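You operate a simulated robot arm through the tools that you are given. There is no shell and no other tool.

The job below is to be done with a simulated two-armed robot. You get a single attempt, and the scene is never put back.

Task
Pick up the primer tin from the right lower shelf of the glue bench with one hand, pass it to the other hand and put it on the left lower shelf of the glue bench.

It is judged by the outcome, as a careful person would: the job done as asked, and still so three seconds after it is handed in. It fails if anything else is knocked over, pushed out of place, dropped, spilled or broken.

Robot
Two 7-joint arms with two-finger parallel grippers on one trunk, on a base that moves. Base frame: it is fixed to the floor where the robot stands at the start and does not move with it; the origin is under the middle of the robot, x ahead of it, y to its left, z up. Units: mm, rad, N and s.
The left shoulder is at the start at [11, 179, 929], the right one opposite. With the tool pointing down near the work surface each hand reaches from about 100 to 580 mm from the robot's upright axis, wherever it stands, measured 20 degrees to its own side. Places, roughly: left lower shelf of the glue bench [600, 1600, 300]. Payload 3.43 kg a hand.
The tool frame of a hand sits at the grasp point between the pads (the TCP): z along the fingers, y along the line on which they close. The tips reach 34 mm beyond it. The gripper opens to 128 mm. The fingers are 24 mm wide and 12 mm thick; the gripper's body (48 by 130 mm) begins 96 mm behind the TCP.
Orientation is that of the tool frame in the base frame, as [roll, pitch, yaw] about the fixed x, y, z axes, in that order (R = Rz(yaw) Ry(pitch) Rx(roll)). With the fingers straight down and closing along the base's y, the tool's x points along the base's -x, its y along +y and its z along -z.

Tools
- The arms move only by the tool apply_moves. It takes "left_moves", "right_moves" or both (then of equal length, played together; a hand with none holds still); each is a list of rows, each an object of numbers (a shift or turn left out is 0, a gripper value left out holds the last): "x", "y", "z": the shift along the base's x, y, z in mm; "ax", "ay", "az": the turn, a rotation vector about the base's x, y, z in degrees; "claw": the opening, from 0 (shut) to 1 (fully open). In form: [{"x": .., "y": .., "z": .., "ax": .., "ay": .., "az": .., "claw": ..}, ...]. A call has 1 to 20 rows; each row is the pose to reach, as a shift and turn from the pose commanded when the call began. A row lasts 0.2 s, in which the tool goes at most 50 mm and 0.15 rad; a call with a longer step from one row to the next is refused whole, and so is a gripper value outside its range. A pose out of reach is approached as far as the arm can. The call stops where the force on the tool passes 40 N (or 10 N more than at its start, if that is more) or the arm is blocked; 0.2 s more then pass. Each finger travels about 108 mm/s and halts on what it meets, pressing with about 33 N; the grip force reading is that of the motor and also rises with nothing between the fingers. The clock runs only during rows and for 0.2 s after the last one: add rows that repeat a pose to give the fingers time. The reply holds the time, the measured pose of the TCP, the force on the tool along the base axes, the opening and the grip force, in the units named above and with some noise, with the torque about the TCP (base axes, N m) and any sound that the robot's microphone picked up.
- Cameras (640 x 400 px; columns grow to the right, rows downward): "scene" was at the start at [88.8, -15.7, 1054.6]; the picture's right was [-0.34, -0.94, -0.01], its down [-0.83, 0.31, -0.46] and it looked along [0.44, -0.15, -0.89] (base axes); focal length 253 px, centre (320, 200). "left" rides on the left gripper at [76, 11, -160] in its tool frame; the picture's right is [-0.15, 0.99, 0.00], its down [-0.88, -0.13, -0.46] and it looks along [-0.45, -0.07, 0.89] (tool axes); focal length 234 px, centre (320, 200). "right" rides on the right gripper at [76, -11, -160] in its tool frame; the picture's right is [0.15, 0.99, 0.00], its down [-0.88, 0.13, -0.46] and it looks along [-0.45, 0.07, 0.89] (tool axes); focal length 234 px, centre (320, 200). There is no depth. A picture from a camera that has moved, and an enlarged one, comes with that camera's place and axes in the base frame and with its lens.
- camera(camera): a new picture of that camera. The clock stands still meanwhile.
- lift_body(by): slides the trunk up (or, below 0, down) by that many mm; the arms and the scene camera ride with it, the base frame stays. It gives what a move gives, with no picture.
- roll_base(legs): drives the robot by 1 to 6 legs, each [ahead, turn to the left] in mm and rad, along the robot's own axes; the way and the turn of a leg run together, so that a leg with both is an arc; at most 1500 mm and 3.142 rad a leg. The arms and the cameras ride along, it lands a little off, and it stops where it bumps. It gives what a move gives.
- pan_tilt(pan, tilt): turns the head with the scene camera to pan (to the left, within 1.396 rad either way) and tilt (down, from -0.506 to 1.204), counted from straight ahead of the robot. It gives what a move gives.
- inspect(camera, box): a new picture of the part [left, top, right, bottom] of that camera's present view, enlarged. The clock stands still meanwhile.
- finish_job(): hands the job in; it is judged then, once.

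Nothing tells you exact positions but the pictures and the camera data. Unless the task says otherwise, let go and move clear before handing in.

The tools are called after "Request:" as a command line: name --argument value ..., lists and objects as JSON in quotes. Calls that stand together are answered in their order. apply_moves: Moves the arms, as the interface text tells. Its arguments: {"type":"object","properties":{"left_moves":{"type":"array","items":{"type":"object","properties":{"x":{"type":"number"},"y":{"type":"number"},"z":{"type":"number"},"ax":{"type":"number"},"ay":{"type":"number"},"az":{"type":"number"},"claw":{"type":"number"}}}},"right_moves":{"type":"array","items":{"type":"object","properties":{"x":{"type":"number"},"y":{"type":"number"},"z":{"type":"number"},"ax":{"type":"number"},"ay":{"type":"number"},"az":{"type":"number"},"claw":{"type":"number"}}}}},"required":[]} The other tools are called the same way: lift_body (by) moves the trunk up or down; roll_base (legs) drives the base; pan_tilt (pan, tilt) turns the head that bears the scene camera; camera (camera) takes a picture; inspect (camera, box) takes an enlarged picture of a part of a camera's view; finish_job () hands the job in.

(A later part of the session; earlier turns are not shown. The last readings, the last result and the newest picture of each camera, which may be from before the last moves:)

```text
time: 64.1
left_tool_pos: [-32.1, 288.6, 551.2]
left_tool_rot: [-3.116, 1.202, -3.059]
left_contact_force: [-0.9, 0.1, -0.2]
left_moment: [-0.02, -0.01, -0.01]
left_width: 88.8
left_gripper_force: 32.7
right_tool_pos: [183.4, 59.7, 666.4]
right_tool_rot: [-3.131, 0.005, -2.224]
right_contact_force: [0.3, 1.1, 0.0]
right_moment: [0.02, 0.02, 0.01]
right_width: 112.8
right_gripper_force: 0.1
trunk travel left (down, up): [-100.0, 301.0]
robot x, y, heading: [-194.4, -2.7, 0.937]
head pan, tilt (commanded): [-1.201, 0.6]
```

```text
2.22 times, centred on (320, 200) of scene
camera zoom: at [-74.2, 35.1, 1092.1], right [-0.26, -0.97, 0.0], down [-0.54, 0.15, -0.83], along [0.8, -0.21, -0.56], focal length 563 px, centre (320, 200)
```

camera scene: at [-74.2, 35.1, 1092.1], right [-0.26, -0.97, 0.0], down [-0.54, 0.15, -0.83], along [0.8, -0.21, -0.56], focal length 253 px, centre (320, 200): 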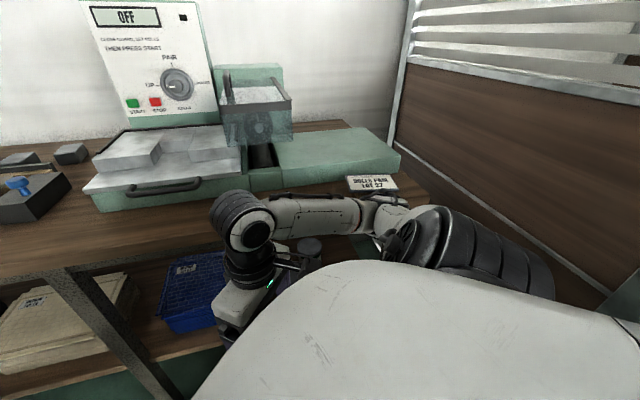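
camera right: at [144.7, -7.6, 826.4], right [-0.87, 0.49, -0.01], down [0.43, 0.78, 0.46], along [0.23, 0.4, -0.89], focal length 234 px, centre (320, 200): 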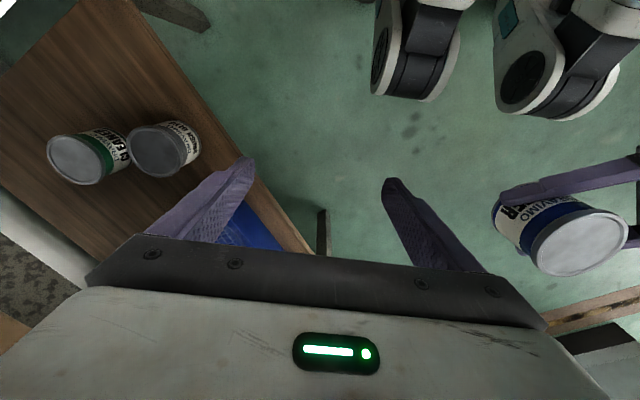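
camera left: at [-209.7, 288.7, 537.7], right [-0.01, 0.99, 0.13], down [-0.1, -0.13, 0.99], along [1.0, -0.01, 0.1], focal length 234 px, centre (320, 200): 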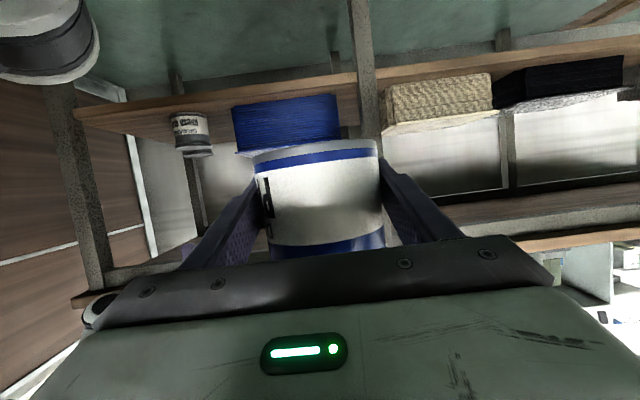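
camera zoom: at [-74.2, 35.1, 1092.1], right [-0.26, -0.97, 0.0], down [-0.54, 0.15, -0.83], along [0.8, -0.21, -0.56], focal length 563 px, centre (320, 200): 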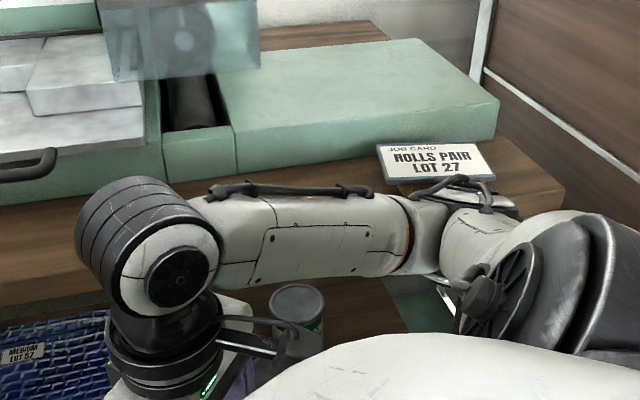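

The job card looks undisturbed, but the elbow is close to the bench edge. The left wrist camera sees that area from below, so I'll zoom in there.

Request:
inspect --camera "left" --box '[0, 200, 240, 400]'

Request:
inspect --camera "left" --box '[0, 0, 240, 150]'

Request:
pan_tilt --pan -0.9 --tilt 1.0

Request:
camera --camera "scene"

```text
2.00 times, centred on (120, 300) of left
camera zoom: at [-209.8, 288.6, 537.7], right [-0.01, 0.99, 0.13], down [-0.1, -0.13, 0.99], along [1.0, -0.01, 0.1], focal length 468 px, centre (720, 0)
```

zoom: 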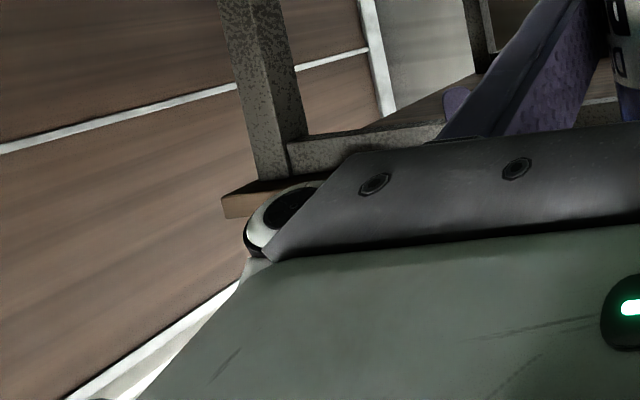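

```text
2.67 times, centred on (120, 75) of left
camera zoom: at [-209.8, 288.6, 537.7], right [-0.01, 0.99, 0.13], down [-0.1, -0.13, 0.99], along [1.0, -0.01, 0.1], focal length 624 px, centre (853, 533)
```

zoom: 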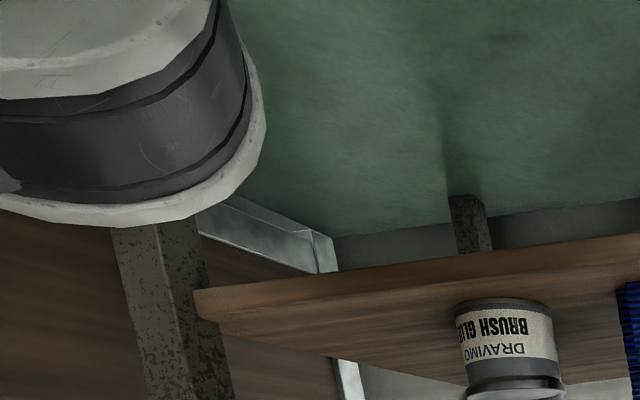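

```text
time: 65.0
left_tool_pos: [-31.5, 288.5, 552.4]
left_tool_rot: [-3.117, 1.2, -3.061]
left_contact_force: [-0.4, 0.0, 0.3]
left_moment: [-0.01, 0.01, 0.02]
left_width: 88.6
left_gripper_force: 32.2
right_tool_pos: [181.9, 59.3, 665.4]
right_tool_rot: [-3.132, 0.004, -2.223]
right_contact_force: [-0.5, 0.4, 0.4]
right_moment: [0.0, -0.01, 0.03]
right_width: 112.6
right_gripper_force: 0.1
trunk travel left (down, up): [-100.0, 301.0]
robot x, y, heading: [-195.4, 0.4, 0.936]
head pan, tilt (commanded): [-0.901, 1.0]
```

```text
taken
camera scene: at [-89.7, 60.5, 1059.9], right [0.04, -1.0, 0.0], down [-0.84, -0.03, -0.55], along [0.55, 0.02, -0.84], focal length 253 px, centre (320, 200)
```

scene: 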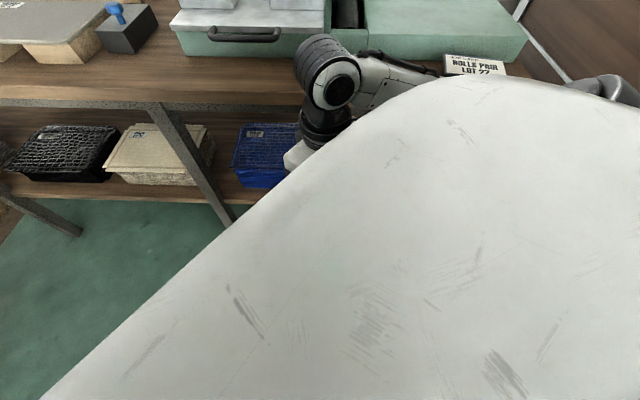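

The right elbow cap is up against the bench's front edge, so that is what blocked the turn. I'll rotate back the way I came, then back off further before turning again.

Request:
roll_base --legs '[[0, -0.35]]'

Request:
pan_tilt --pan -0.6 --tilt 0.7

Request:
camera --camera "scene"

Request:
camera --camera "left"

```text
time: 66.4
left_tool_pos: [59.2, 215.6, 550.1]
left_tool_rot: [-3.121, 1.192, 2.871]
left_contact_force: [-0.8, 0.1, -0.3]
left_moment: [0.0, -0.01, 0.03]
left_width: 88.6
left_gripper_force: 33.1
right_tool_pos: [184.5, -73.8, 663.5]
right_tool_rot: [-3.14, 0.002, -2.571]
right_contact_force: [0.1, 0.3, -0.4]
right_moment: [0.04, 0.0, 0.0]
right_width: 112.5
right_gripper_force: 0.1
trunk travel left (down, up): [-100.0, 301.0]
robot x, y, heading: [-193.9, -4.4, 0.59]
head pan, tilt (commanded): [-0.901, 1.0]
```

```text
time: 67.2
left_tool_pos: [59.4, 214.2, 550.4]
left_tool_rot: [-3.123, 1.193, 2.87]
left_contact_force: [-0.7, -0.4, -0.5]
left_moment: [0.0, 0.0, 0.0]
left_width: 88.9
left_gripper_force: 33.4
right_tool_pos: [184.1, -74.2, 663.4]
right_tool_rot: [-3.139, 0.001, -2.572]
right_contact_force: [-0.2, -0.2, -0.5]
right_moment: [0.04, -0.02, 0.03]
right_width: 112.7
right_gripper_force: 0.0
trunk travel left (down, up): [-100.0, 301.0]
robot x, y, heading: [-194.9, -3.1, 0.588]
head pan, tilt (commanded): [-0.6, 0.7]
```

```text
taken
camera scene: at [-51.6, 38.7, 1082.4], right [-0.01, -1.0, 0.0], down [-0.64, 0.01, -0.76], along [0.76, -0.01, -0.64], focal length 253 px, centre (320, 200)
```

scene: 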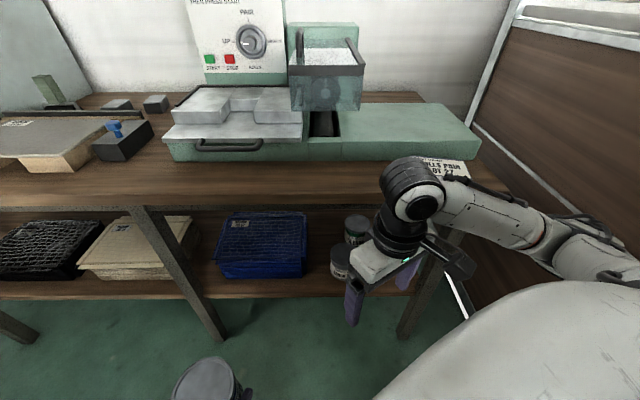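

```text
taken
camera left: at [-108.1, 275.0, 538.0], right [0.33, 0.93, 0.13], down [-0.13, -0.09, 0.99], along [0.93, -0.35, 0.09], focal length 234 px, centre (320, 200)
```

left: 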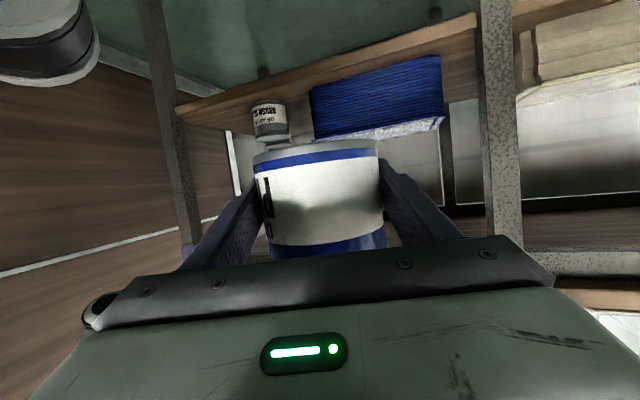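

The elbow is clear of the bench and the job card is still in place. I'll turn back a bit further, reverse to gain more room, and then turn left again.

Request:
roll_base --legs '[[0, -0.3], [-180, 0]]'

Request:
pan_tilt --pan 1.39 --tilt 0.5

Request:
camera --camera "scene"

Request:
pan_tilt --pan 0.0 --tilt 0.8

Request:
camera --camera "scene"

```text
time: 69.7
left_tool_pos: [-56.5, 77.9, 549.1]
left_tool_rot: [-3.122, 1.193, 2.57]
left_contact_force: [-0.2, 0.1, -0.9]
left_moment: [-0.01, 0.05, 0.03]
left_width: 88.5
left_gripper_force: 33.0
right_tool_pos: [-24.3, -232.9, 664.3]
right_tool_rot: [-3.139, 0.003, -2.873]
right_contact_force: [0.2, 0.0, -0.1]
right_moment: [0.02, -0.01, -0.03]
right_width: 112.7
right_gripper_force: 0.2
trunk travel left (down, up): [-100.0, 301.0]
robot x, y, heading: [-363.1, -51.4, 0.289]
head pan, tilt (commanded): [-0.6, 0.7]
```

```text
time: 71.6
left_tool_pos: [-58.1, 79.2, 550.1]
left_tool_rot: [-3.123, 1.194, 2.568]
left_contact_force: [-0.7, 0.3, -0.6]
left_moment: [0.03, 0.0, -0.02]
left_width: 88.7
left_gripper_force: 32.7
right_tool_pos: [-24.5, -234.2, 662.8]
right_tool_rot: [-3.139, 0.0, -2.873]
right_contact_force: [0.3, 0.3, -0.2]
right_moment: [0.01, 0.01, -0.02]
right_width: 112.4
right_gripper_force: 0.1
trunk travel left (down, up): [-100.0, 301.0]
robot x, y, heading: [-366.2, -53.7, 0.295]
head pan, tilt (commanded): [1.389, 0.499]
```

```text
taken
camera scene: at [-307.7, 60.4, 1100.2], right [0.99, 0.11, 0.0], down [0.05, -0.48, -0.88], along [-0.09, 0.87, -0.48], focal length 253 px, centre (320, 200)
```

scene: 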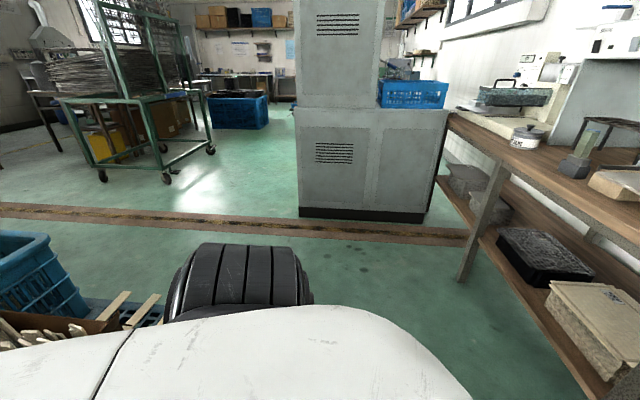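

```text
time: 73.2
left_tool_pos: [-58.9, 79.5, 550.2]
left_tool_rot: [-3.12, 1.193, 2.569]
left_contact_force: [0.4, 0.4, -0.9]
left_moment: [0.0, -0.02, 0.01]
left_width: 88.7
left_gripper_force: 33.0
right_tool_pos: [-24.3, -233.9, 663.6]
right_tool_rot: [-3.139, 0.003, -2.873]
right_contact_force: [-0.3, 0.1, 0.3]
right_moment: [0.01, -0.01, -0.03]
right_width: 113.0
right_gripper_force: 0.0
trunk travel left (down, up): [-100.0, 301.0]
robot x, y, heading: [-370.4, -51.7, 0.289]
head pan, tilt (commanded): [0.0, 0.799]
```

```text
taken
camera scene: at [-220.6, -7.1, 1074.2], right [0.29, -0.96, 0.0], down [-0.69, -0.2, -0.7], along [0.67, 0.2, -0.72], focal length 253 px, centre (320, 200)
```

scene: 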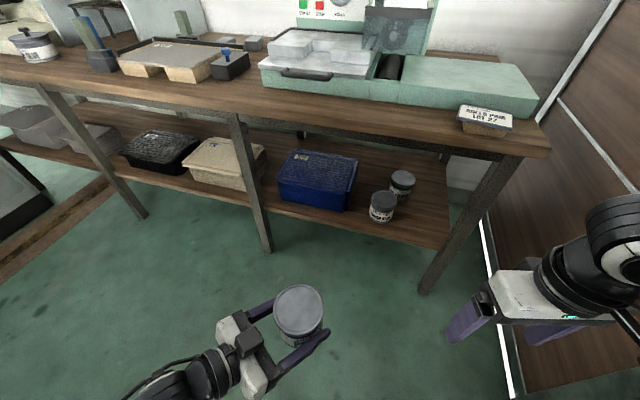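

The robot is now at about [-368, -52] with 730 mm to the bench, and the crates to the left-rear are still well clear. I'll turn left to face along the bench.

Request:
roll_base --legs '[[0, 1.28]]'

Request:
pan_tilt --pan 0.0 --tilt 0.5

Request:
camera --camera "scene"

Request:
pan_tilt --pan 1.2 --tilt 0.7

Request:
camera --camera "scene"

```text
time: 76.8
left_tool_pos: [-409.9, 278.2, 550.2]
left_tool_rot: [-3.123, 1.191, -2.414]
left_contact_force: [0.2, 0.4, 0.3]
left_moment: [0.02, 0.01, -0.02]
left_width: 88.6
left_gripper_force: 33.2
right_tool_pos: [-99.5, 227.7, 663.7]
right_tool_rot: [-3.14, 0.002, -1.575]
right_contact_force: [-0.4, 0.2, -0.8]
right_moment: [0.0, -0.02, -0.03]
right_width: 112.7
right_gripper_force: 0.2
trunk travel left (down, up): [-100.0, 301.0]
robot x, y, heading: [-365.6, -50.6, 1.586]
head pan, tilt (commanded): [0.0, 0.799]
```

```text
time: 77.6
left_tool_pos: [-410.2, 278.0, 549.8]
left_tool_rot: [-3.122, 1.192, -2.414]
left_contact_force: [0.7, -0.1, -0.2]
left_moment: [-0.03, -0.03, -0.01]
left_width: 88.8
left_gripper_force: 32.5
right_tool_pos: [-98.2, 226.6, 663.5]
right_tool_rot: [-3.141, 0.002, -1.572]
right_contact_force: [0.4, -0.5, -0.4]
right_moment: [0.01, -0.02, 0.01]
right_width: 112.2
right_gripper_force: 0.0
trunk travel left (down, up): [-100.0, 301.0]
robot x, y, heading: [-369.4, -50.8, 1.587]
head pan, tilt (commanded): [0.0, 0.499]
```

```text
taken
camera scene: at [-368.1, 111.0, 1100.1], right [1.0, 0.02, 0.0], down [0.01, -0.48, -0.88], along [-0.02, 0.88, -0.48], focal length 253 px, centre (320, 200)
```

scene: 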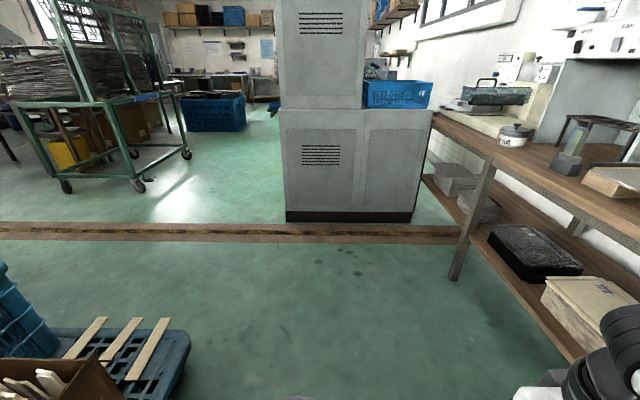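

```text
time: 79.0
left_tool_pos: [-410.8, 278.0, 550.3]
left_tool_rot: [-3.123, 1.192, -2.415]
left_contact_force: [0.8, -1.0, 0.3]
left_moment: [0.02, 0.08, 0.0]
left_width: 88.5
left_gripper_force: 32.9
right_tool_pos: [-100.2, 227.2, 663.1]
right_tool_rot: [-3.14, 0.0, -1.571]
right_contact_force: [0.3, -0.1, -0.4]
right_moment: [0.0, 0.01, 0.04]
right_width: 112.5
right_gripper_force: 0.1
trunk travel left (down, up): [-100.0, 301.0]
robot x, y, heading: [-365.6, -56.3, 1.589]
head pan, tilt (commanded): [1.201, 0.7]
```

```text
taken
camera scene: at [-446.2, 49.4, 1082.5], right [0.35, 0.94, 0.0], down [0.6, -0.22, -0.76], along [-0.72, 0.26, -0.64], focal length 253 px, centre (320, 200)
```

scene: 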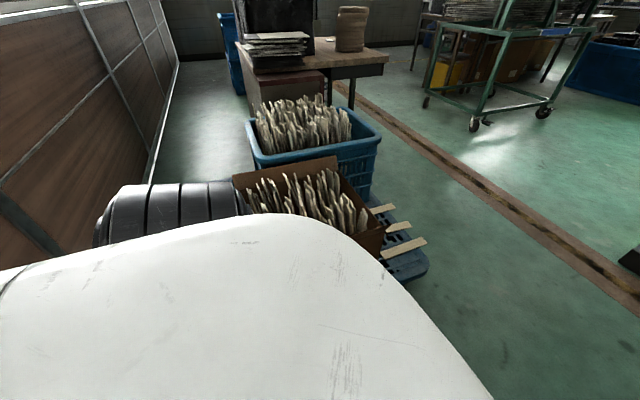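

The path ahead along the bench is open, with a pallet well to the left and the cabinet ahead. I'll angle slightly right and drive about 1.15 m along the bench.

Request:
roll_base --legs '[[0, -0.08], [1150, 0]]'

Request:
pan_tilt --pan -0.7 --tilt 0.7

Request:
camera --camera "scene"

Request:
pan_tilt --pan 0.0 --tilt 0.7

Request:
camera --camera "scene"

Request:
camera --camera "left"

```text
time: 85.3
left_tool_pos: [-313.1, 1416.8, 549.7]
left_tool_rot: [-3.123, 1.19, -2.497]
left_contact_force: [-1.0, 0.1, -0.2]
left_moment: [-0.01, -0.02, 0.03]
left_width: 88.4
left_gripper_force: 33.2
right_tool_pos: [-9.0, 1341.0, 663.0]
right_tool_rot: [-3.14, 0.001, -1.656]
right_contact_force: [0.5, -0.3, 0.0]
right_moment: [-0.02, 0.01, -0.02]
right_width: 112.6
right_gripper_force: 0.1
trunk travel left (down, up): [-100.0, 301.0]
robot x, y, heading: [-296.1, 1083.2, 1.508]
head pan, tilt (commanded): [1.201, 0.7]
```

```text
time: 87.1
left_tool_pos: [-314.2, 1417.0, 549.7]
left_tool_rot: [-3.122, 1.191, -2.494]
left_contact_force: [0.7, 0.4, -0.5]
left_moment: [0.03, -0.01, 0.0]
left_width: 88.7
left_gripper_force: 33.2
right_tool_pos: [-8.1, 1341.7, 663.8]
right_tool_rot: [-3.14, 0.003, -1.655]
right_contact_force: [-0.2, 0.2, -0.2]
right_moment: [-0.01, 0.02, 0.02]
right_width: 112.5
right_gripper_force: 0.0
trunk travel left (down, up): [-100.0, 301.0]
robot x, y, heading: [-293.5, 1082.0, 1.514]
head pan, tilt (commanded): [-0.7, 0.7]
```

```text
taken
camera scene: at [-232.4, 1217.6, 1082.5], right [0.72, -0.69, 0.0], down [-0.45, -0.47, -0.76], along [0.53, 0.55, -0.64], focal length 253 px, centre (320, 200)
```

scene: 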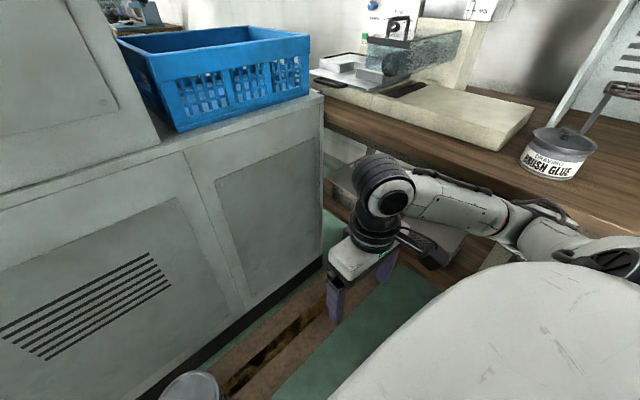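

```text
time: 88.2
left_tool_pos: [-314.4, 1416.9, 549.6]
left_tool_rot: [-3.12, 1.191, -2.496]
left_contact_force: [-0.2, -0.3, 0.7]
left_moment: [-0.01, 0.03, -0.01]
left_width: 88.7
left_gripper_force: 33.4
right_tool_pos: [-9.2, 1340.1, 663.4]
right_tool_rot: [-3.14, 0.001, -1.656]
right_contact_force: [-0.6, 1.0, 0.5]
right_moment: [0.03, -0.03, -0.02]
right_width: 112.6
right_gripper_force: 0.0
trunk travel left (down, up): [-100.0, 301.0]
robot x, y, heading: [-294.4, 1081.6, 1.509]
head pan, tilt (commanded): [0.0, 0.7]
```

```text
taken
camera scene: at [-285.6, 1240.9, 1082.4], right [1.0, -0.06, 0.0], down [-0.04, -0.64, -0.76], along [0.05, 0.76, -0.64], focal length 253 px, centre (320, 200)
```

scene: 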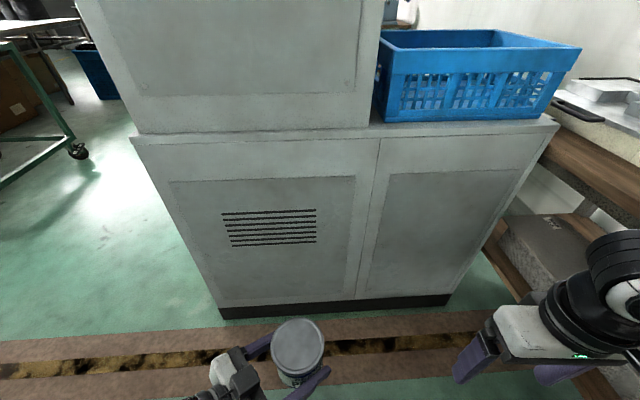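

```text
taken
camera left: at [-464.0, 1321.8, 537.9], right [-0.54, 0.83, 0.13], down [-0.01, -0.16, 0.99], along [0.84, 0.53, 0.09], focal length 234 px, centre (320, 200)
```

left: 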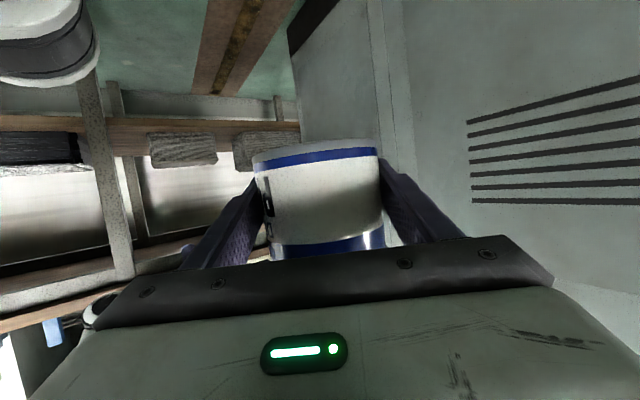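

I'm at about [-294, 1082] in front of the cabinet, whose front is near y≈1810. I'll turn right to face the left lower shelf and look at it properly.

Request:
roll_base --legs '[[0, -0.75]]'

Request:
pan_tilt --pan 0.0 --tilt 0.7

Request:
camera --camera "scene"

Request:
camera --camera "left"

Request:
camera --camera "right"

```text
time: 90.6
left_tool_pos: [-83.0, 1340.7, 549.5]
left_tool_rot: [-3.122, 1.192, 3.048]
left_contact_force: [0.1, -0.4, 0.0]
left_moment: [-0.02, -0.02, -0.03]
left_width: 88.7
left_gripper_force: 33.0
right_tool_pos: [90.8, 1078.0, 663.7]
right_tool_rot: [-3.141, 0.001, -2.396]
right_contact_force: [-0.7, 0.5, -0.1]
right_moment: [0.01, -0.01, -0.01]
right_width: 112.7
right_gripper_force: 0.1
trunk travel left (down, up): [-100.0, 301.0]
robot x, y, heading: [-293.1, 1084.5, 0.767]
head pan, tilt (commanded): [0.0, 0.7]
```

```text
time: 91.2
left_tool_pos: [-83.6, 1342.0, 549.1]
left_tool_rot: [-3.122, 1.189, 3.046]
left_contact_force: [-0.9, 0.2, 0.3]
left_moment: [0.0, 0.01, -0.02]
left_width: 88.5
left_gripper_force: 33.1
right_tool_pos: [92.0, 1078.2, 663.0]
right_tool_rot: [-3.141, 0.002, -2.396]
right_contact_force: [-0.3, -0.7, 0.4]
right_moment: [0.01, -0.03, -0.03]
right_width: 112.5
right_gripper_force: 0.1
trunk travel left (down, up): [-100.0, 301.0]
robot x, y, heading: [-294.7, 1081.8, 0.766]
head pan, tilt (commanded): [0.0, 0.7]
```

```text
taken
camera scene: at [-183.6, 1193.6, 1082.4], right [0.69, -0.72, 0.0], down [-0.46, -0.45, -0.76], along [0.55, 0.53, -0.64], focal length 253 px, centre (320, 200)
```

scene: 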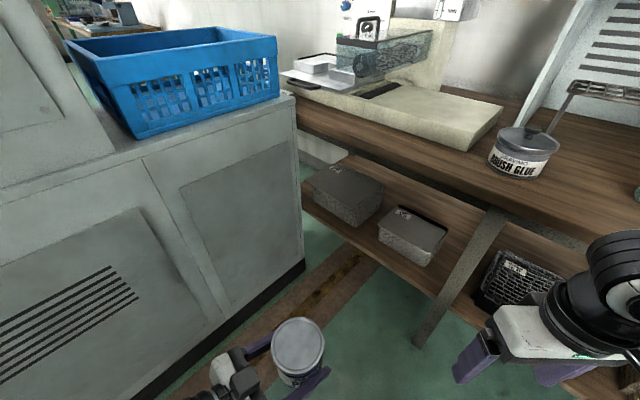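

```text
taken
camera left: at [-258.8, 1371.8, 537.6], right [0.17, 0.98, 0.13], down [-0.11, -0.11, 0.99], along [0.98, -0.18, 0.09], focal length 234 px, centre (320, 200)
```

left: 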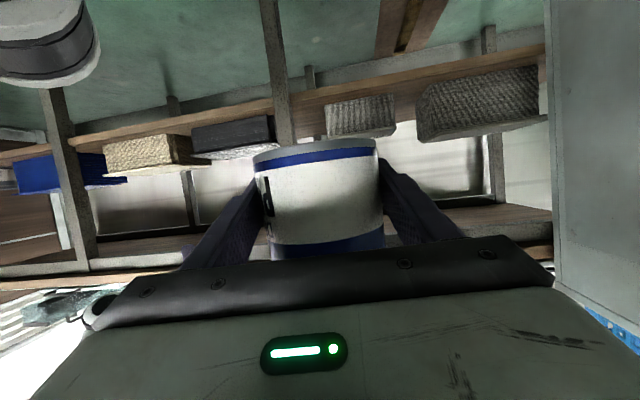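

```text
taken
camera right: at [42.2, 1018.6, 823.6], right [-0.78, 0.63, 0.0], down [0.56, 0.69, 0.46], along [0.29, 0.36, -0.89], focal length 234 px, centre (320, 200)
```

right: 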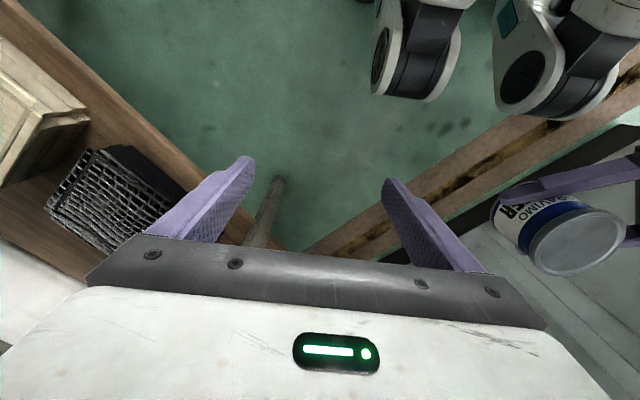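

I can see the left lower shelf now: two grey boxes on it, with clear shelf between the small box and the leg and behind them. I'll zoom in to measure.

Request:
inspect --camera "scene" --box '[290, 140, 530, 300]'

Request:
inspect --camera "left" --box '[260, 20, 560, 220]'

```text
2.50 times, centred on (410, 220) of scene
camera zoom: at [-183.6, 1193.6, 1082.4], right [0.69, -0.72, 0.0], down [-0.46, -0.45, -0.76], along [0.55, 0.53, -0.64], focal length 633 px, centre (95, 150)
```

zoom: 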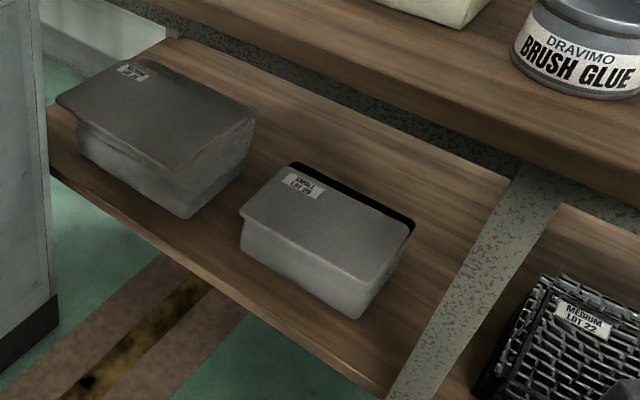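

```text
2.00 times, centred on (410, 120) of left
camera zoom: at [-258.8, 1371.8, 537.6], right [0.17, 0.98, 0.13], down [-0.11, -0.11, 0.99], along [0.98, -0.18, 0.09], focal length 468 px, centre (140, 360)
```

zoom: 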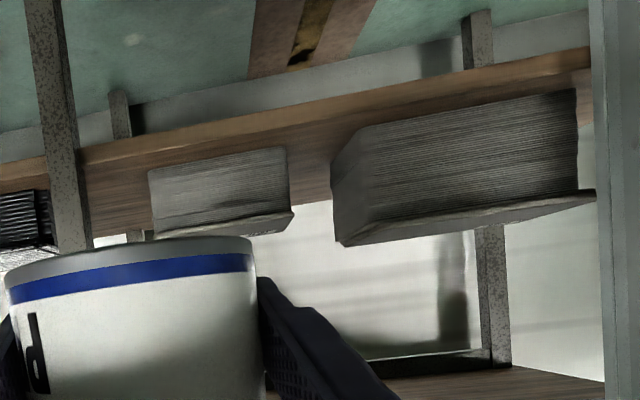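

The gap between the two grey boxes is about 115 mm (y≈1482–1598) starting at x≈450, with the shelf edge at x≈384. The tin fits at the front of that gap if the fingers stay in front of the boxes. I'll drive round to face the shelf squarely from further left.

Request:
roll_base --legs '[[0, 0.53], [250, 0]]'

Request:
camera --camera "scene"

```text
time: 94.5
left_tool_pos: [-178.5, 1645.2, 546.8]
left_tool_rot: [-3.108, 1.192, -2.701]
left_contact_force: [0.5, -0.2, 0.2]
left_moment: [-0.02, 0.01, 0.0]
left_width: 88.6
left_gripper_force: 32.7
right_tool_pos: [104.6, 1505.0, 666.0]
right_tool_rot: [-3.128, 0.002, -1.879]
right_contact_force: [0.4, -0.2, -0.3]
right_moment: [0.04, 0.02, 0.01]
right_width: 112.7
right_gripper_force: 0.0
trunk travel left (down, up): [-100.0, 301.0]
robot x, y, heading: [-228.5, 1312.2, 1.282]
head pan, tilt (commanded): [0.0, 0.7]
stopped in leg 2: the robot was blocked; the commanded pose is now the measured one
```

```text
taken
camera scene: at [-196.0, 1470.1, 1082.7], right [0.96, -0.28, 0.01], down [-0.18, -0.62, -0.77], along [0.22, 0.73, -0.64], focal length 253 px, centre (320, 200)
```

scene: 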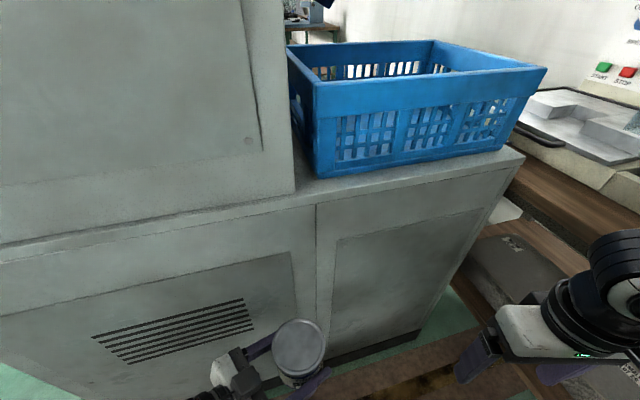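

The base stopped with the right elbow just reaching the bench edge again, so it stands out further than I thought. I'll back off a little and look at the left elbow before turning near the cabinet.

Request:
roll_base --legs '[[-50, 0]]'

Request:
pan_tilt --pan 1.0 --tilt 1.1

Request:
camera --camera "scene"

Request:
pan_tilt --pan 0.4 --tilt 1.0

Request:
camera --camera "scene"

Request:
pan_tilt --pan -1.0 --tilt 0.7

Request:
camera --camera "scene"

```text
time: 95.4
left_tool_pos: [-188.1, 1597.5, 549.2]
left_tool_rot: [-3.124, 1.186, -2.718]
left_contact_force: [-0.2, 0.9, 0.5]
left_moment: [0.01, -0.03, 0.0]
left_width: 88.6
left_gripper_force: 33.1
right_tool_pos: [94.3, 1455.0, 661.5]
right_tool_rot: [-3.138, -0.002, -1.879]
right_contact_force: [0.4, 0.2, -0.2]
right_moment: [-0.03, -0.04, 0.07]
right_width: 112.5
right_gripper_force: 0.2
trunk travel left (down, up): [-100.0, 301.0]
robot x, y, heading: [-240.5, 1269.4, 1.283]
head pan, tilt (commanded): [0.0, 0.7]
```

```text
time: 96.7
left_tool_pos: [-187.5, 1596.9, 547.4]
left_tool_rot: [-3.124, 1.188, -2.716]
left_contact_force: [0.3, -0.6, 0.0]
left_moment: [-0.05, 0.0, 0.0]
left_width: 88.5
left_gripper_force: 33.6
right_tool_pos: [95.0, 1455.6, 662.6]
right_tool_rot: [-3.137, -0.002, -1.879]
right_contact_force: [0.4, 0.0, -0.3]
right_moment: [0.0, 0.01, 0.01]
right_width: 112.7
right_gripper_force: 0.2
trunk travel left (down, up): [-100.0, 301.0]
robot x, y, heading: [-248.3, 1265.5, 1.282]
head pan, tilt (commanded): [1.0, 1.1]
```

```text
taken
camera scene: at [-265.8, 1386.9, 1052.5], right [0.76, 0.65, 0.0], down [0.58, -0.68, -0.45], along [-0.3, 0.34, -0.89], focal length 253 px, centre (320, 200)
```

scene: 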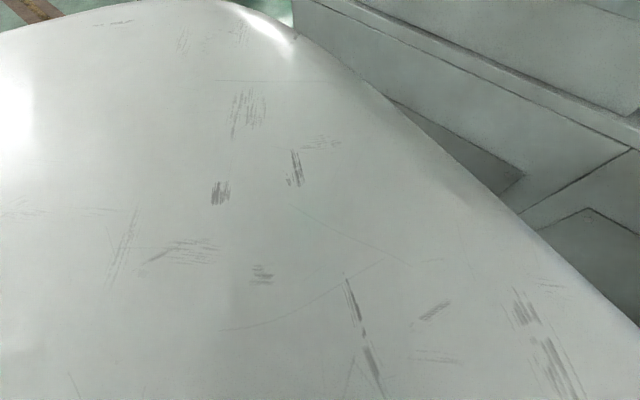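

```text
time: 97.7
left_tool_pos: [-186.8, 1598.0, 548.0]
left_tool_rot: [-3.122, 1.187, -2.717]
left_contact_force: [0.1, -0.4, -0.2]
left_moment: [0.02, -0.01, 0.01]
left_width: 88.6
left_gripper_force: 33.1
right_tool_pos: [94.9, 1455.8, 662.4]
right_tool_rot: [-3.137, -0.003, -1.88]
right_contact_force: [0.6, -0.1, 0.3]
right_moment: [0.0, -0.01, 0.01]
right_width: 112.6
right_gripper_force: 0.1
trunk travel left (down, up): [-100.0, 301.0]
robot x, y, heading: [-247.1, 1269.6, 1.284]
head pan, tilt (commanded): [0.4, 1.0]
```

```text
taken
camera scene: at [-232.4, 1408.2, 1059.1], right [0.99, 0.11, 0.0], down [0.09, -0.84, -0.54], along [-0.06, 0.54, -0.84], focal length 253 px, centre (320, 200)
```

scene: 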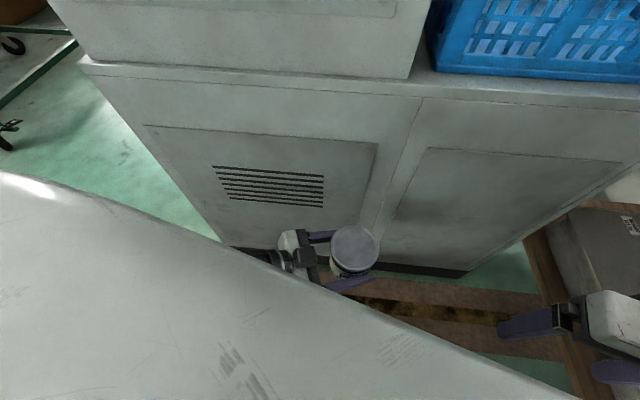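

```text
time: 99.2
left_tool_pos: [-186.6, 1598.0, 548.3]
left_tool_rot: [-3.125, 1.186, -2.718]
left_contact_force: [-0.7, 0.0, -0.4]
left_moment: [0.04, -0.02, 0.03]
left_width: 88.5
left_gripper_force: 32.9
right_tool_pos: [94.2, 1455.4, 662.4]
right_tool_rot: [-3.138, -0.002, -1.88]
right_contact_force: [-0.1, 0.1, 0.2]
right_moment: [-0.02, -0.01, -0.01]
right_width: 112.7
right_gripper_force: 0.0
trunk travel left (down, up): [-100.0, 301.0]
robot x, y, heading: [-243.3, 1269.3, 1.279]
head pan, tilt (commanded): [-1.0, 0.7]
```

```text
taken
camera scene: at [-143.1, 1362.6, 1082.4], right [0.28, -0.96, 0.0], down [-0.62, -0.18, -0.76], along [0.73, 0.21, -0.64], focal length 253 px, centre (320, 200)
```

scene: 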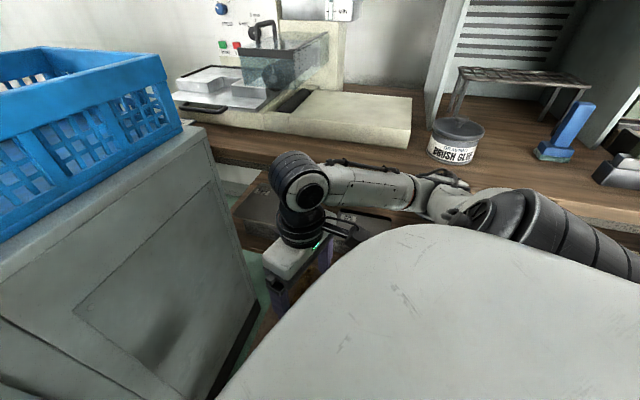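

The left elbow isn't visible, so to be safe I'll stretch the left hand slightly forward and down, which draws the elbow in, before turning beside the cabinet.

Request:
apply_moves --left_moves '[{"x": 2, "y": 6, "z": -12}, {"x": 4, "y": 12, "z": -27}, {"x": 6, "y": 20, "z": -42}, {"x": 8, "y": 28, "z": -57}, {"x": 10, "y": 36, "z": -72}, {"x": 12, "y": 43, "z": -87}, {"x": 14, "y": 48, "z": -100}, {"x": 14, "y": 48, "z": -100}]'

Request:
pan_tilt --pan 0.2 --tilt 0.9

Request:
camera --camera "scene"

```text
time: 101.0
left_tool_pos: [-175.2, 1644.3, 448.1]
left_tool_rot: [-3.124, 1.187, -2.716]
left_contact_force: [-0.9, 0.1, -0.1]
left_moment: [-0.02, -0.01, 0.03]
left_width: 88.7
left_gripper_force: 33.1
right_tool_pos: [94.9, 1455.5, 662.2]
right_tool_rot: [-3.139, -0.001, -1.881]
right_contact_force: [0.8, -0.4, 0.1]
right_moment: [0.0, -0.02, -0.04]
right_width: 112.6
right_gripper_force: 0.0
trunk travel left (down, up): [-100.0, 301.0]
robot x, y, heading: [-246.1, 1269.4, 1.279]
head pan, tilt (commanded): [-1.0, 0.7]
```

```text
time: 102.4
left_tool_pos: [-175.0, 1643.8, 447.3]
left_tool_rot: [-3.123, 1.186, -2.718]
left_contact_force: [-0.3, -0.1, 0.3]
left_moment: [0.0, 0.02, 0.05]
left_width: 88.6
left_gripper_force: 33.4
right_tool_pos: [94.8, 1455.7, 662.0]
right_tool_rot: [-3.14, -0.002, -1.879]
right_contact_force: [-0.6, 0.8, -0.5]
right_moment: [-0.05, -0.01, 0.01]
right_width: 112.5
right_gripper_force: 0.0
trunk travel left (down, up): [-100.0, 301.0]
robot x, y, heading: [-246.7, 1269.0, 1.277]
head pan, tilt (commanded): [0.201, 0.901]
```

```text
taken
camera scene: at [-217.9, 1414.2, 1066.3], right [1.0, -0.09, 0.0], down [-0.07, -0.78, -0.62], along [0.06, 0.62, -0.78], focal length 253 px, centre (320, 200)
```

scene: 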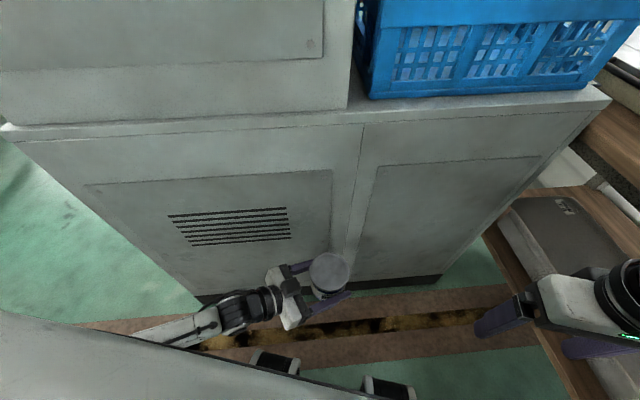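

Now I can see the left forearm, and its elbow sits about 360 mm from the axis, clear of the cabinet. I'll turn right to face the bench squarely.

Request:
roll_base --legs '[[0, -1.28]]'

Request:
pan_tilt --pan 0.3 --tilt 0.75

Request:
camera --camera "scene"

Request:
camera --camera "right"

```text
time: 106.0
left_tool_pos: [134.9, 1310.8, 447.8]
left_tool_rot: [-3.124, 1.186, 2.287]
left_contact_force: [-0.6, 0.8, 0.3]
left_moment: [0.0, -0.01, -0.05]
left_width: 88.6
left_gripper_force: 32.6
right_tool_pos: [32.7, 997.5, 662.3]
right_tool_rot: [-3.139, -0.003, 3.126]
right_contact_force: [-0.2, -0.5, 1.3]
right_moment: [-0.04, -0.01, 0.02]
right_width: 112.6
right_gripper_force: 0.0
trunk travel left (down, up): [-100.0, 301.0]
robot x, y, heading: [-244.5, 1268.4, 0.011]
head pan, tilt (commanded): [0.201, 0.901]
```

```text
time: 106.7
left_tool_pos: [134.8, 1310.8, 446.8]
left_tool_rot: [-3.124, 1.187, 2.289]
left_contact_force: [0.6, 0.0, 0.6]
left_moment: [-0.02, 0.02, -0.01]
left_width: 88.8
left_gripper_force: 32.7
right_tool_pos: [31.9, 997.7, 662.3]
right_tool_rot: [-3.138, -0.002, 3.127]
right_contact_force: [-0.6, -0.2, 0.3]
right_moment: [-0.03, 0.01, 0.0]
right_width: 112.5
right_gripper_force: 0.1
trunk travel left (down, up): [-100.0, 301.0]
robot x, y, heading: [-244.5, 1267.7, 0.002]
head pan, tilt (commanded): [0.3, 0.75]
```

```text
taken
camera scene: at [-95.4, 1296.7, 1078.2], right [0.3, -0.95, 0.0], down [-0.65, -0.2, -0.73], along [0.7, 0.22, -0.68], focal length 253 px, centre (320, 200)
```

scene: 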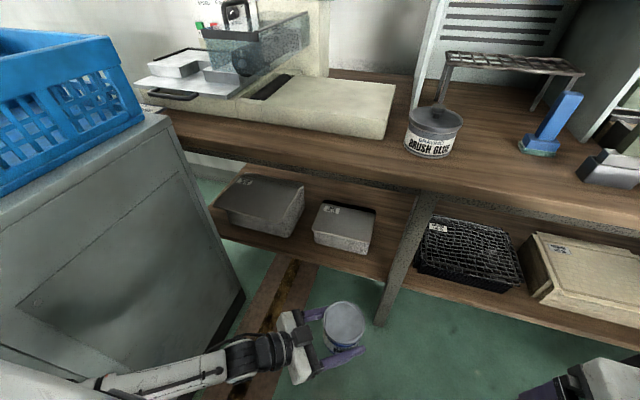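

```text
taken
camera right: at [-43.3, 987.3, 823.0], right [-0.13, 0.99, 0.0], down [0.88, 0.12, 0.45], along [0.45, 0.06, -0.89], focal length 234 px, centre (320, 200)
```

right: 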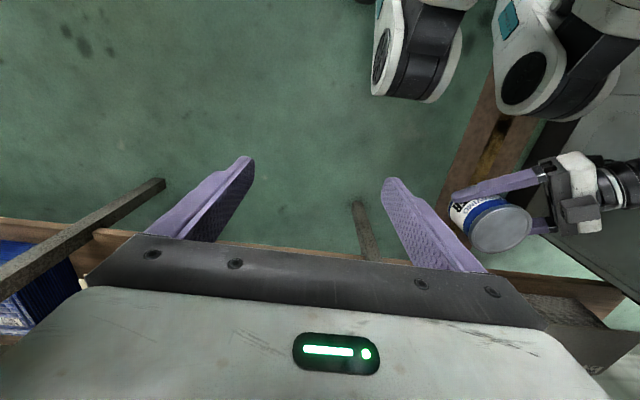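

I'm facing the bench at about [-244, 1268] with the tin still held. I'll zoom in on the left shelf to measure the gap and the box fronts accurately.

Request:
inspect --camera "scene" --box '[200, 150, 440, 310]'

Request:
camera --camera "left"

```text
2.50 times, centred on (320, 230) of scene
camera zoom: at [-95.4, 1296.7, 1078.2], right [0.3, -0.95, 0.0], down [-0.65, -0.2, -0.73], along [0.7, 0.22, -0.68], focal length 633 px, centre (320, 125)
```

zoom: 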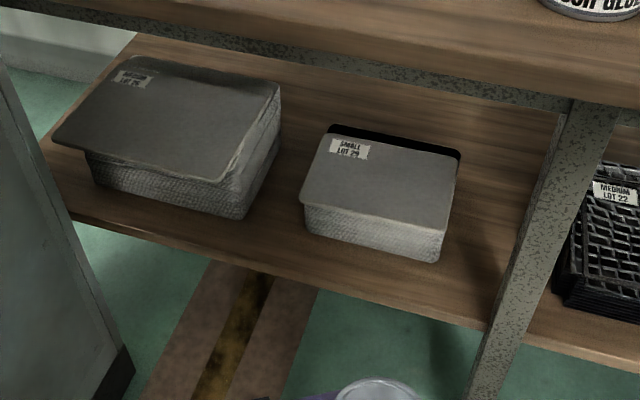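

```text
taken
camera left: at [28.7, 1452.4, 436.1], right [0.79, 0.6, 0.13], down [-0.15, -0.01, 0.99], along [0.59, -0.8, 0.08], focal length 234 px, centre (320, 200)
```

left: 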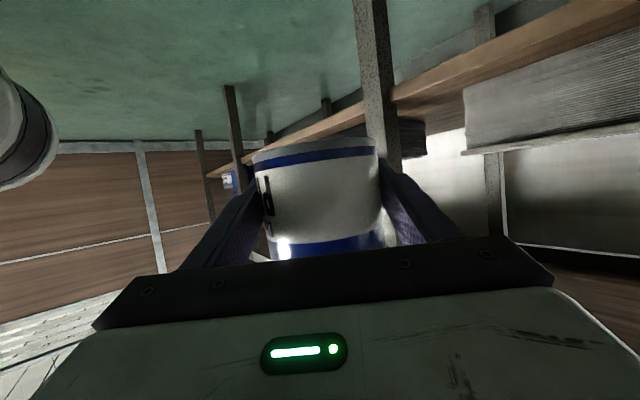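

The boxes sit a bit differently than I first judged, so I need a sharper measurement of the space between and around them. I'll zoom further.

Request:
inspect --camera "scene" --box '[270, 190, 350, 250]'

Request:
inspect --camera "scene" --box '[340, 170, 440, 300]'

Request:
inspect --camera "scene" --box '[220, 155, 420, 235]'

```text
6.67 times, centred on (310, 220) of scene
camera zoom: at [-95.4, 1296.7, 1078.2], right [0.3, -0.95, 0.0], down [-0.65, -0.2, -0.73], along [0.7, 0.22, -0.68], focal length 1688 px, centre (387, 67)
```

zoom: 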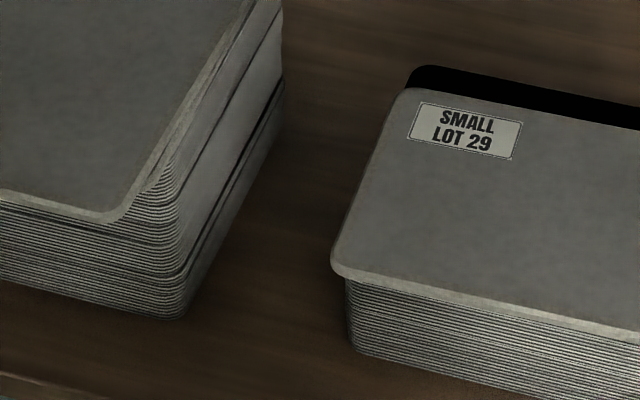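

```text
3.08 times, centred on (390, 235) of scene
camera zoom: at [-95.4, 1296.7, 1078.2], right [0.3, -0.95, 0.0], down [-0.65, -0.2, -0.73], along [0.7, 0.22, -0.68], focal length 779 px, centre (105, 92)
```

zoom: 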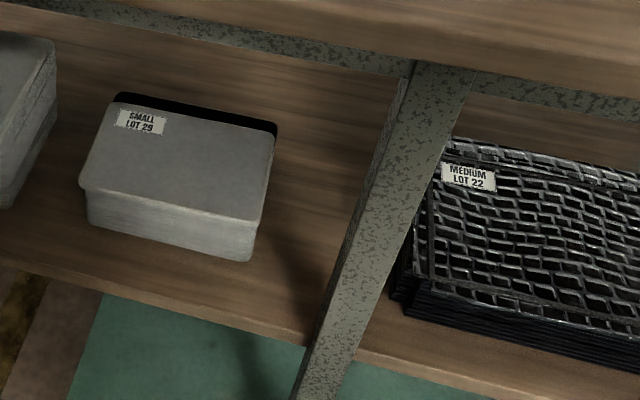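

```text
3.20 times, centred on (320, 195) of scene
camera zoom: at [-95.4, 1296.7, 1078.2], right [0.3, -0.95, 0.0], down [-0.65, -0.2, -0.73], along [0.7, 0.22, -0.68], focal length 810 px, centre (320, 216)
```

zoom: 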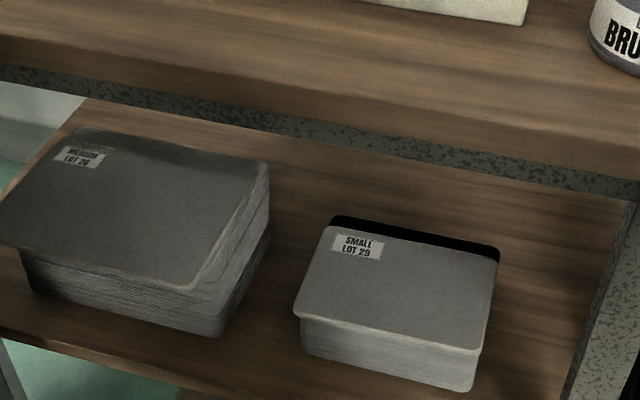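

The two grey items are stacks of plates. The small one spans y≈1292–1497 with its front at x≈458, the big one starts at y≈1590 with its front at x≈450, and the shelf edge is at x≈382. I'll aim for the spot in front of the gap between them, around [428, 1547], where stack corners and shelf edge all stay clear. First I'll turn the left hand to point straight at the shelf.

Request:
apply_moves --left_moves '[{"x": 6, "y": 12, "z": 2, "az": 3}, {"x": 13, "y": 32, "z": 5, "az": 7}, {"x": 20, "y": 53, "z": 8, "az": 11}, {"x": 27, "y": 74, "z": 11, "az": 15}, {"x": 34, "y": 95, "z": 14, "az": 19}, {"x": 41, "y": 116, "z": 17, "az": 23}, {"x": 48, "y": 137, "z": 20, "az": 27}, {"x": 55, "y": 158, "z": 22, "az": 31}, {"x": 62, "y": 179, "z": 23, "az": 35}, {"x": 69, "y": 200, "z": 23, "az": 39}, {"x": 76, "y": 217, "z": 23, "az": 43}, {"x": 83, "y": 229, "z": 23, "az": 46.5}, {"x": 88, "y": 235, "z": 23, "az": 48.9}, {"x": 88, "y": 235, "z": 23, "az": 48.9}]'

Request:
camera --camera "scene"

Request:
camera --camera "left"

```text
time: 109.7
left_tool_pos: [223.6, 1545.1, 470.2]
left_tool_rot: [-3.124, 1.187, 3.141]
left_contact_force: [0.3, -0.8, 0.3]
left_moment: [0.0, 0.01, 0.01]
left_width: 88.8
left_gripper_force: 32.8
right_tool_pos: [31.4, 997.5, 662.3]
right_tool_rot: [-3.138, -0.002, 3.127]
right_contact_force: [-0.1, -0.6, 0.3]
right_moment: [0.05, 0.0, -0.01]
right_width: 112.4
right_gripper_force: 0.0
trunk travel left (down, up): [-100.0, 301.0]
robot x, y, heading: [-247.8, 1267.3, 0.008]
head pan, tilt (commanded): [0.3, 0.75]
```

```text
taken
camera scene: at [-95.3, 1296.8, 1078.2], right [0.3, -0.95, 0.0], down [-0.65, -0.2, -0.73], along [0.7, 0.22, -0.68], focal length 253 px, centre (320, 200)
```

scene: 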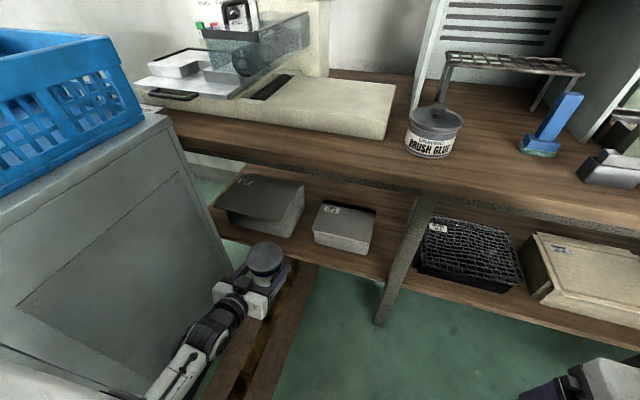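

```text
taken
camera left: at [46.0, 1558.5, 459.4], right [0.07, 0.99, 0.13], down [-0.09, -0.12, 0.99], along [0.99, -0.08, 0.08], focal length 234 px, centre (320, 200)
```

left: 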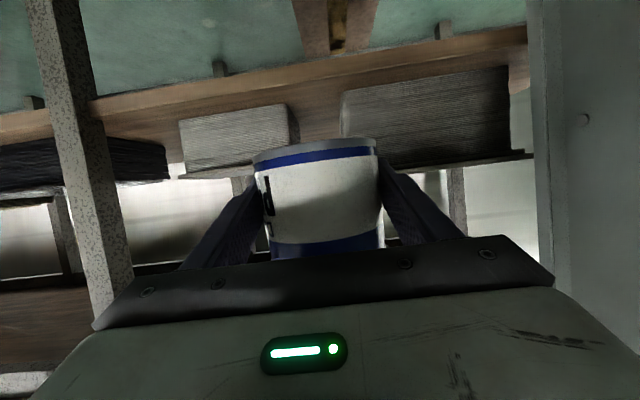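

The left hand points straight at the gap and the tin is level. I'll zoom the left camera to measure the gap from this viewpoint.

Request:
inspect --camera "left" --box '[240, 60, 440, 185]'

Request:
inspect --camera "scene" --box '[200, 170, 400, 330]'

```text
3.20 times, centred on (340, 122) of left
camera zoom: at [46.0, 1558.5, 459.4], right [0.07, 0.99, 0.13], down [-0.09, -0.12, 0.99], along [0.99, -0.08, 0.08], focal length 749 px, centre (256, 448)
```

zoom: 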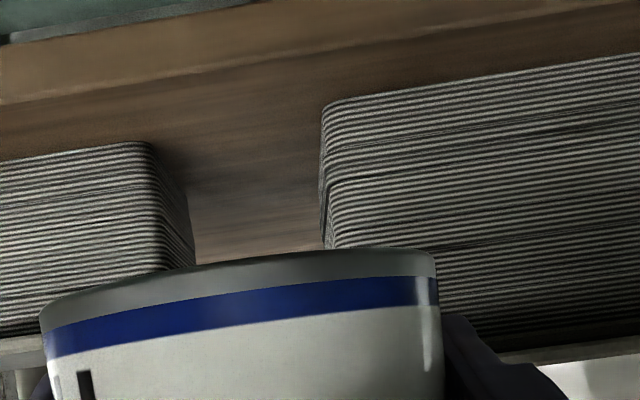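

```text
2.50 times, centred on (300, 250) of scene
camera zoom: at [-95.3, 1296.8, 1078.2], right [0.3, -0.95, 0.0], down [-0.65, -0.2, -0.73], along [0.7, 0.22, -0.68], focal length 633 px, centre (370, 75)
```

zoom: 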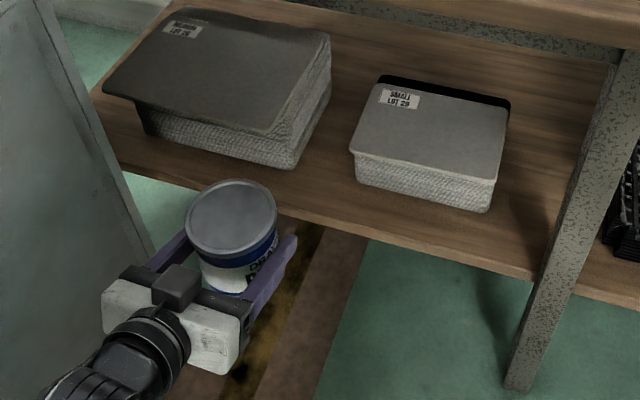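

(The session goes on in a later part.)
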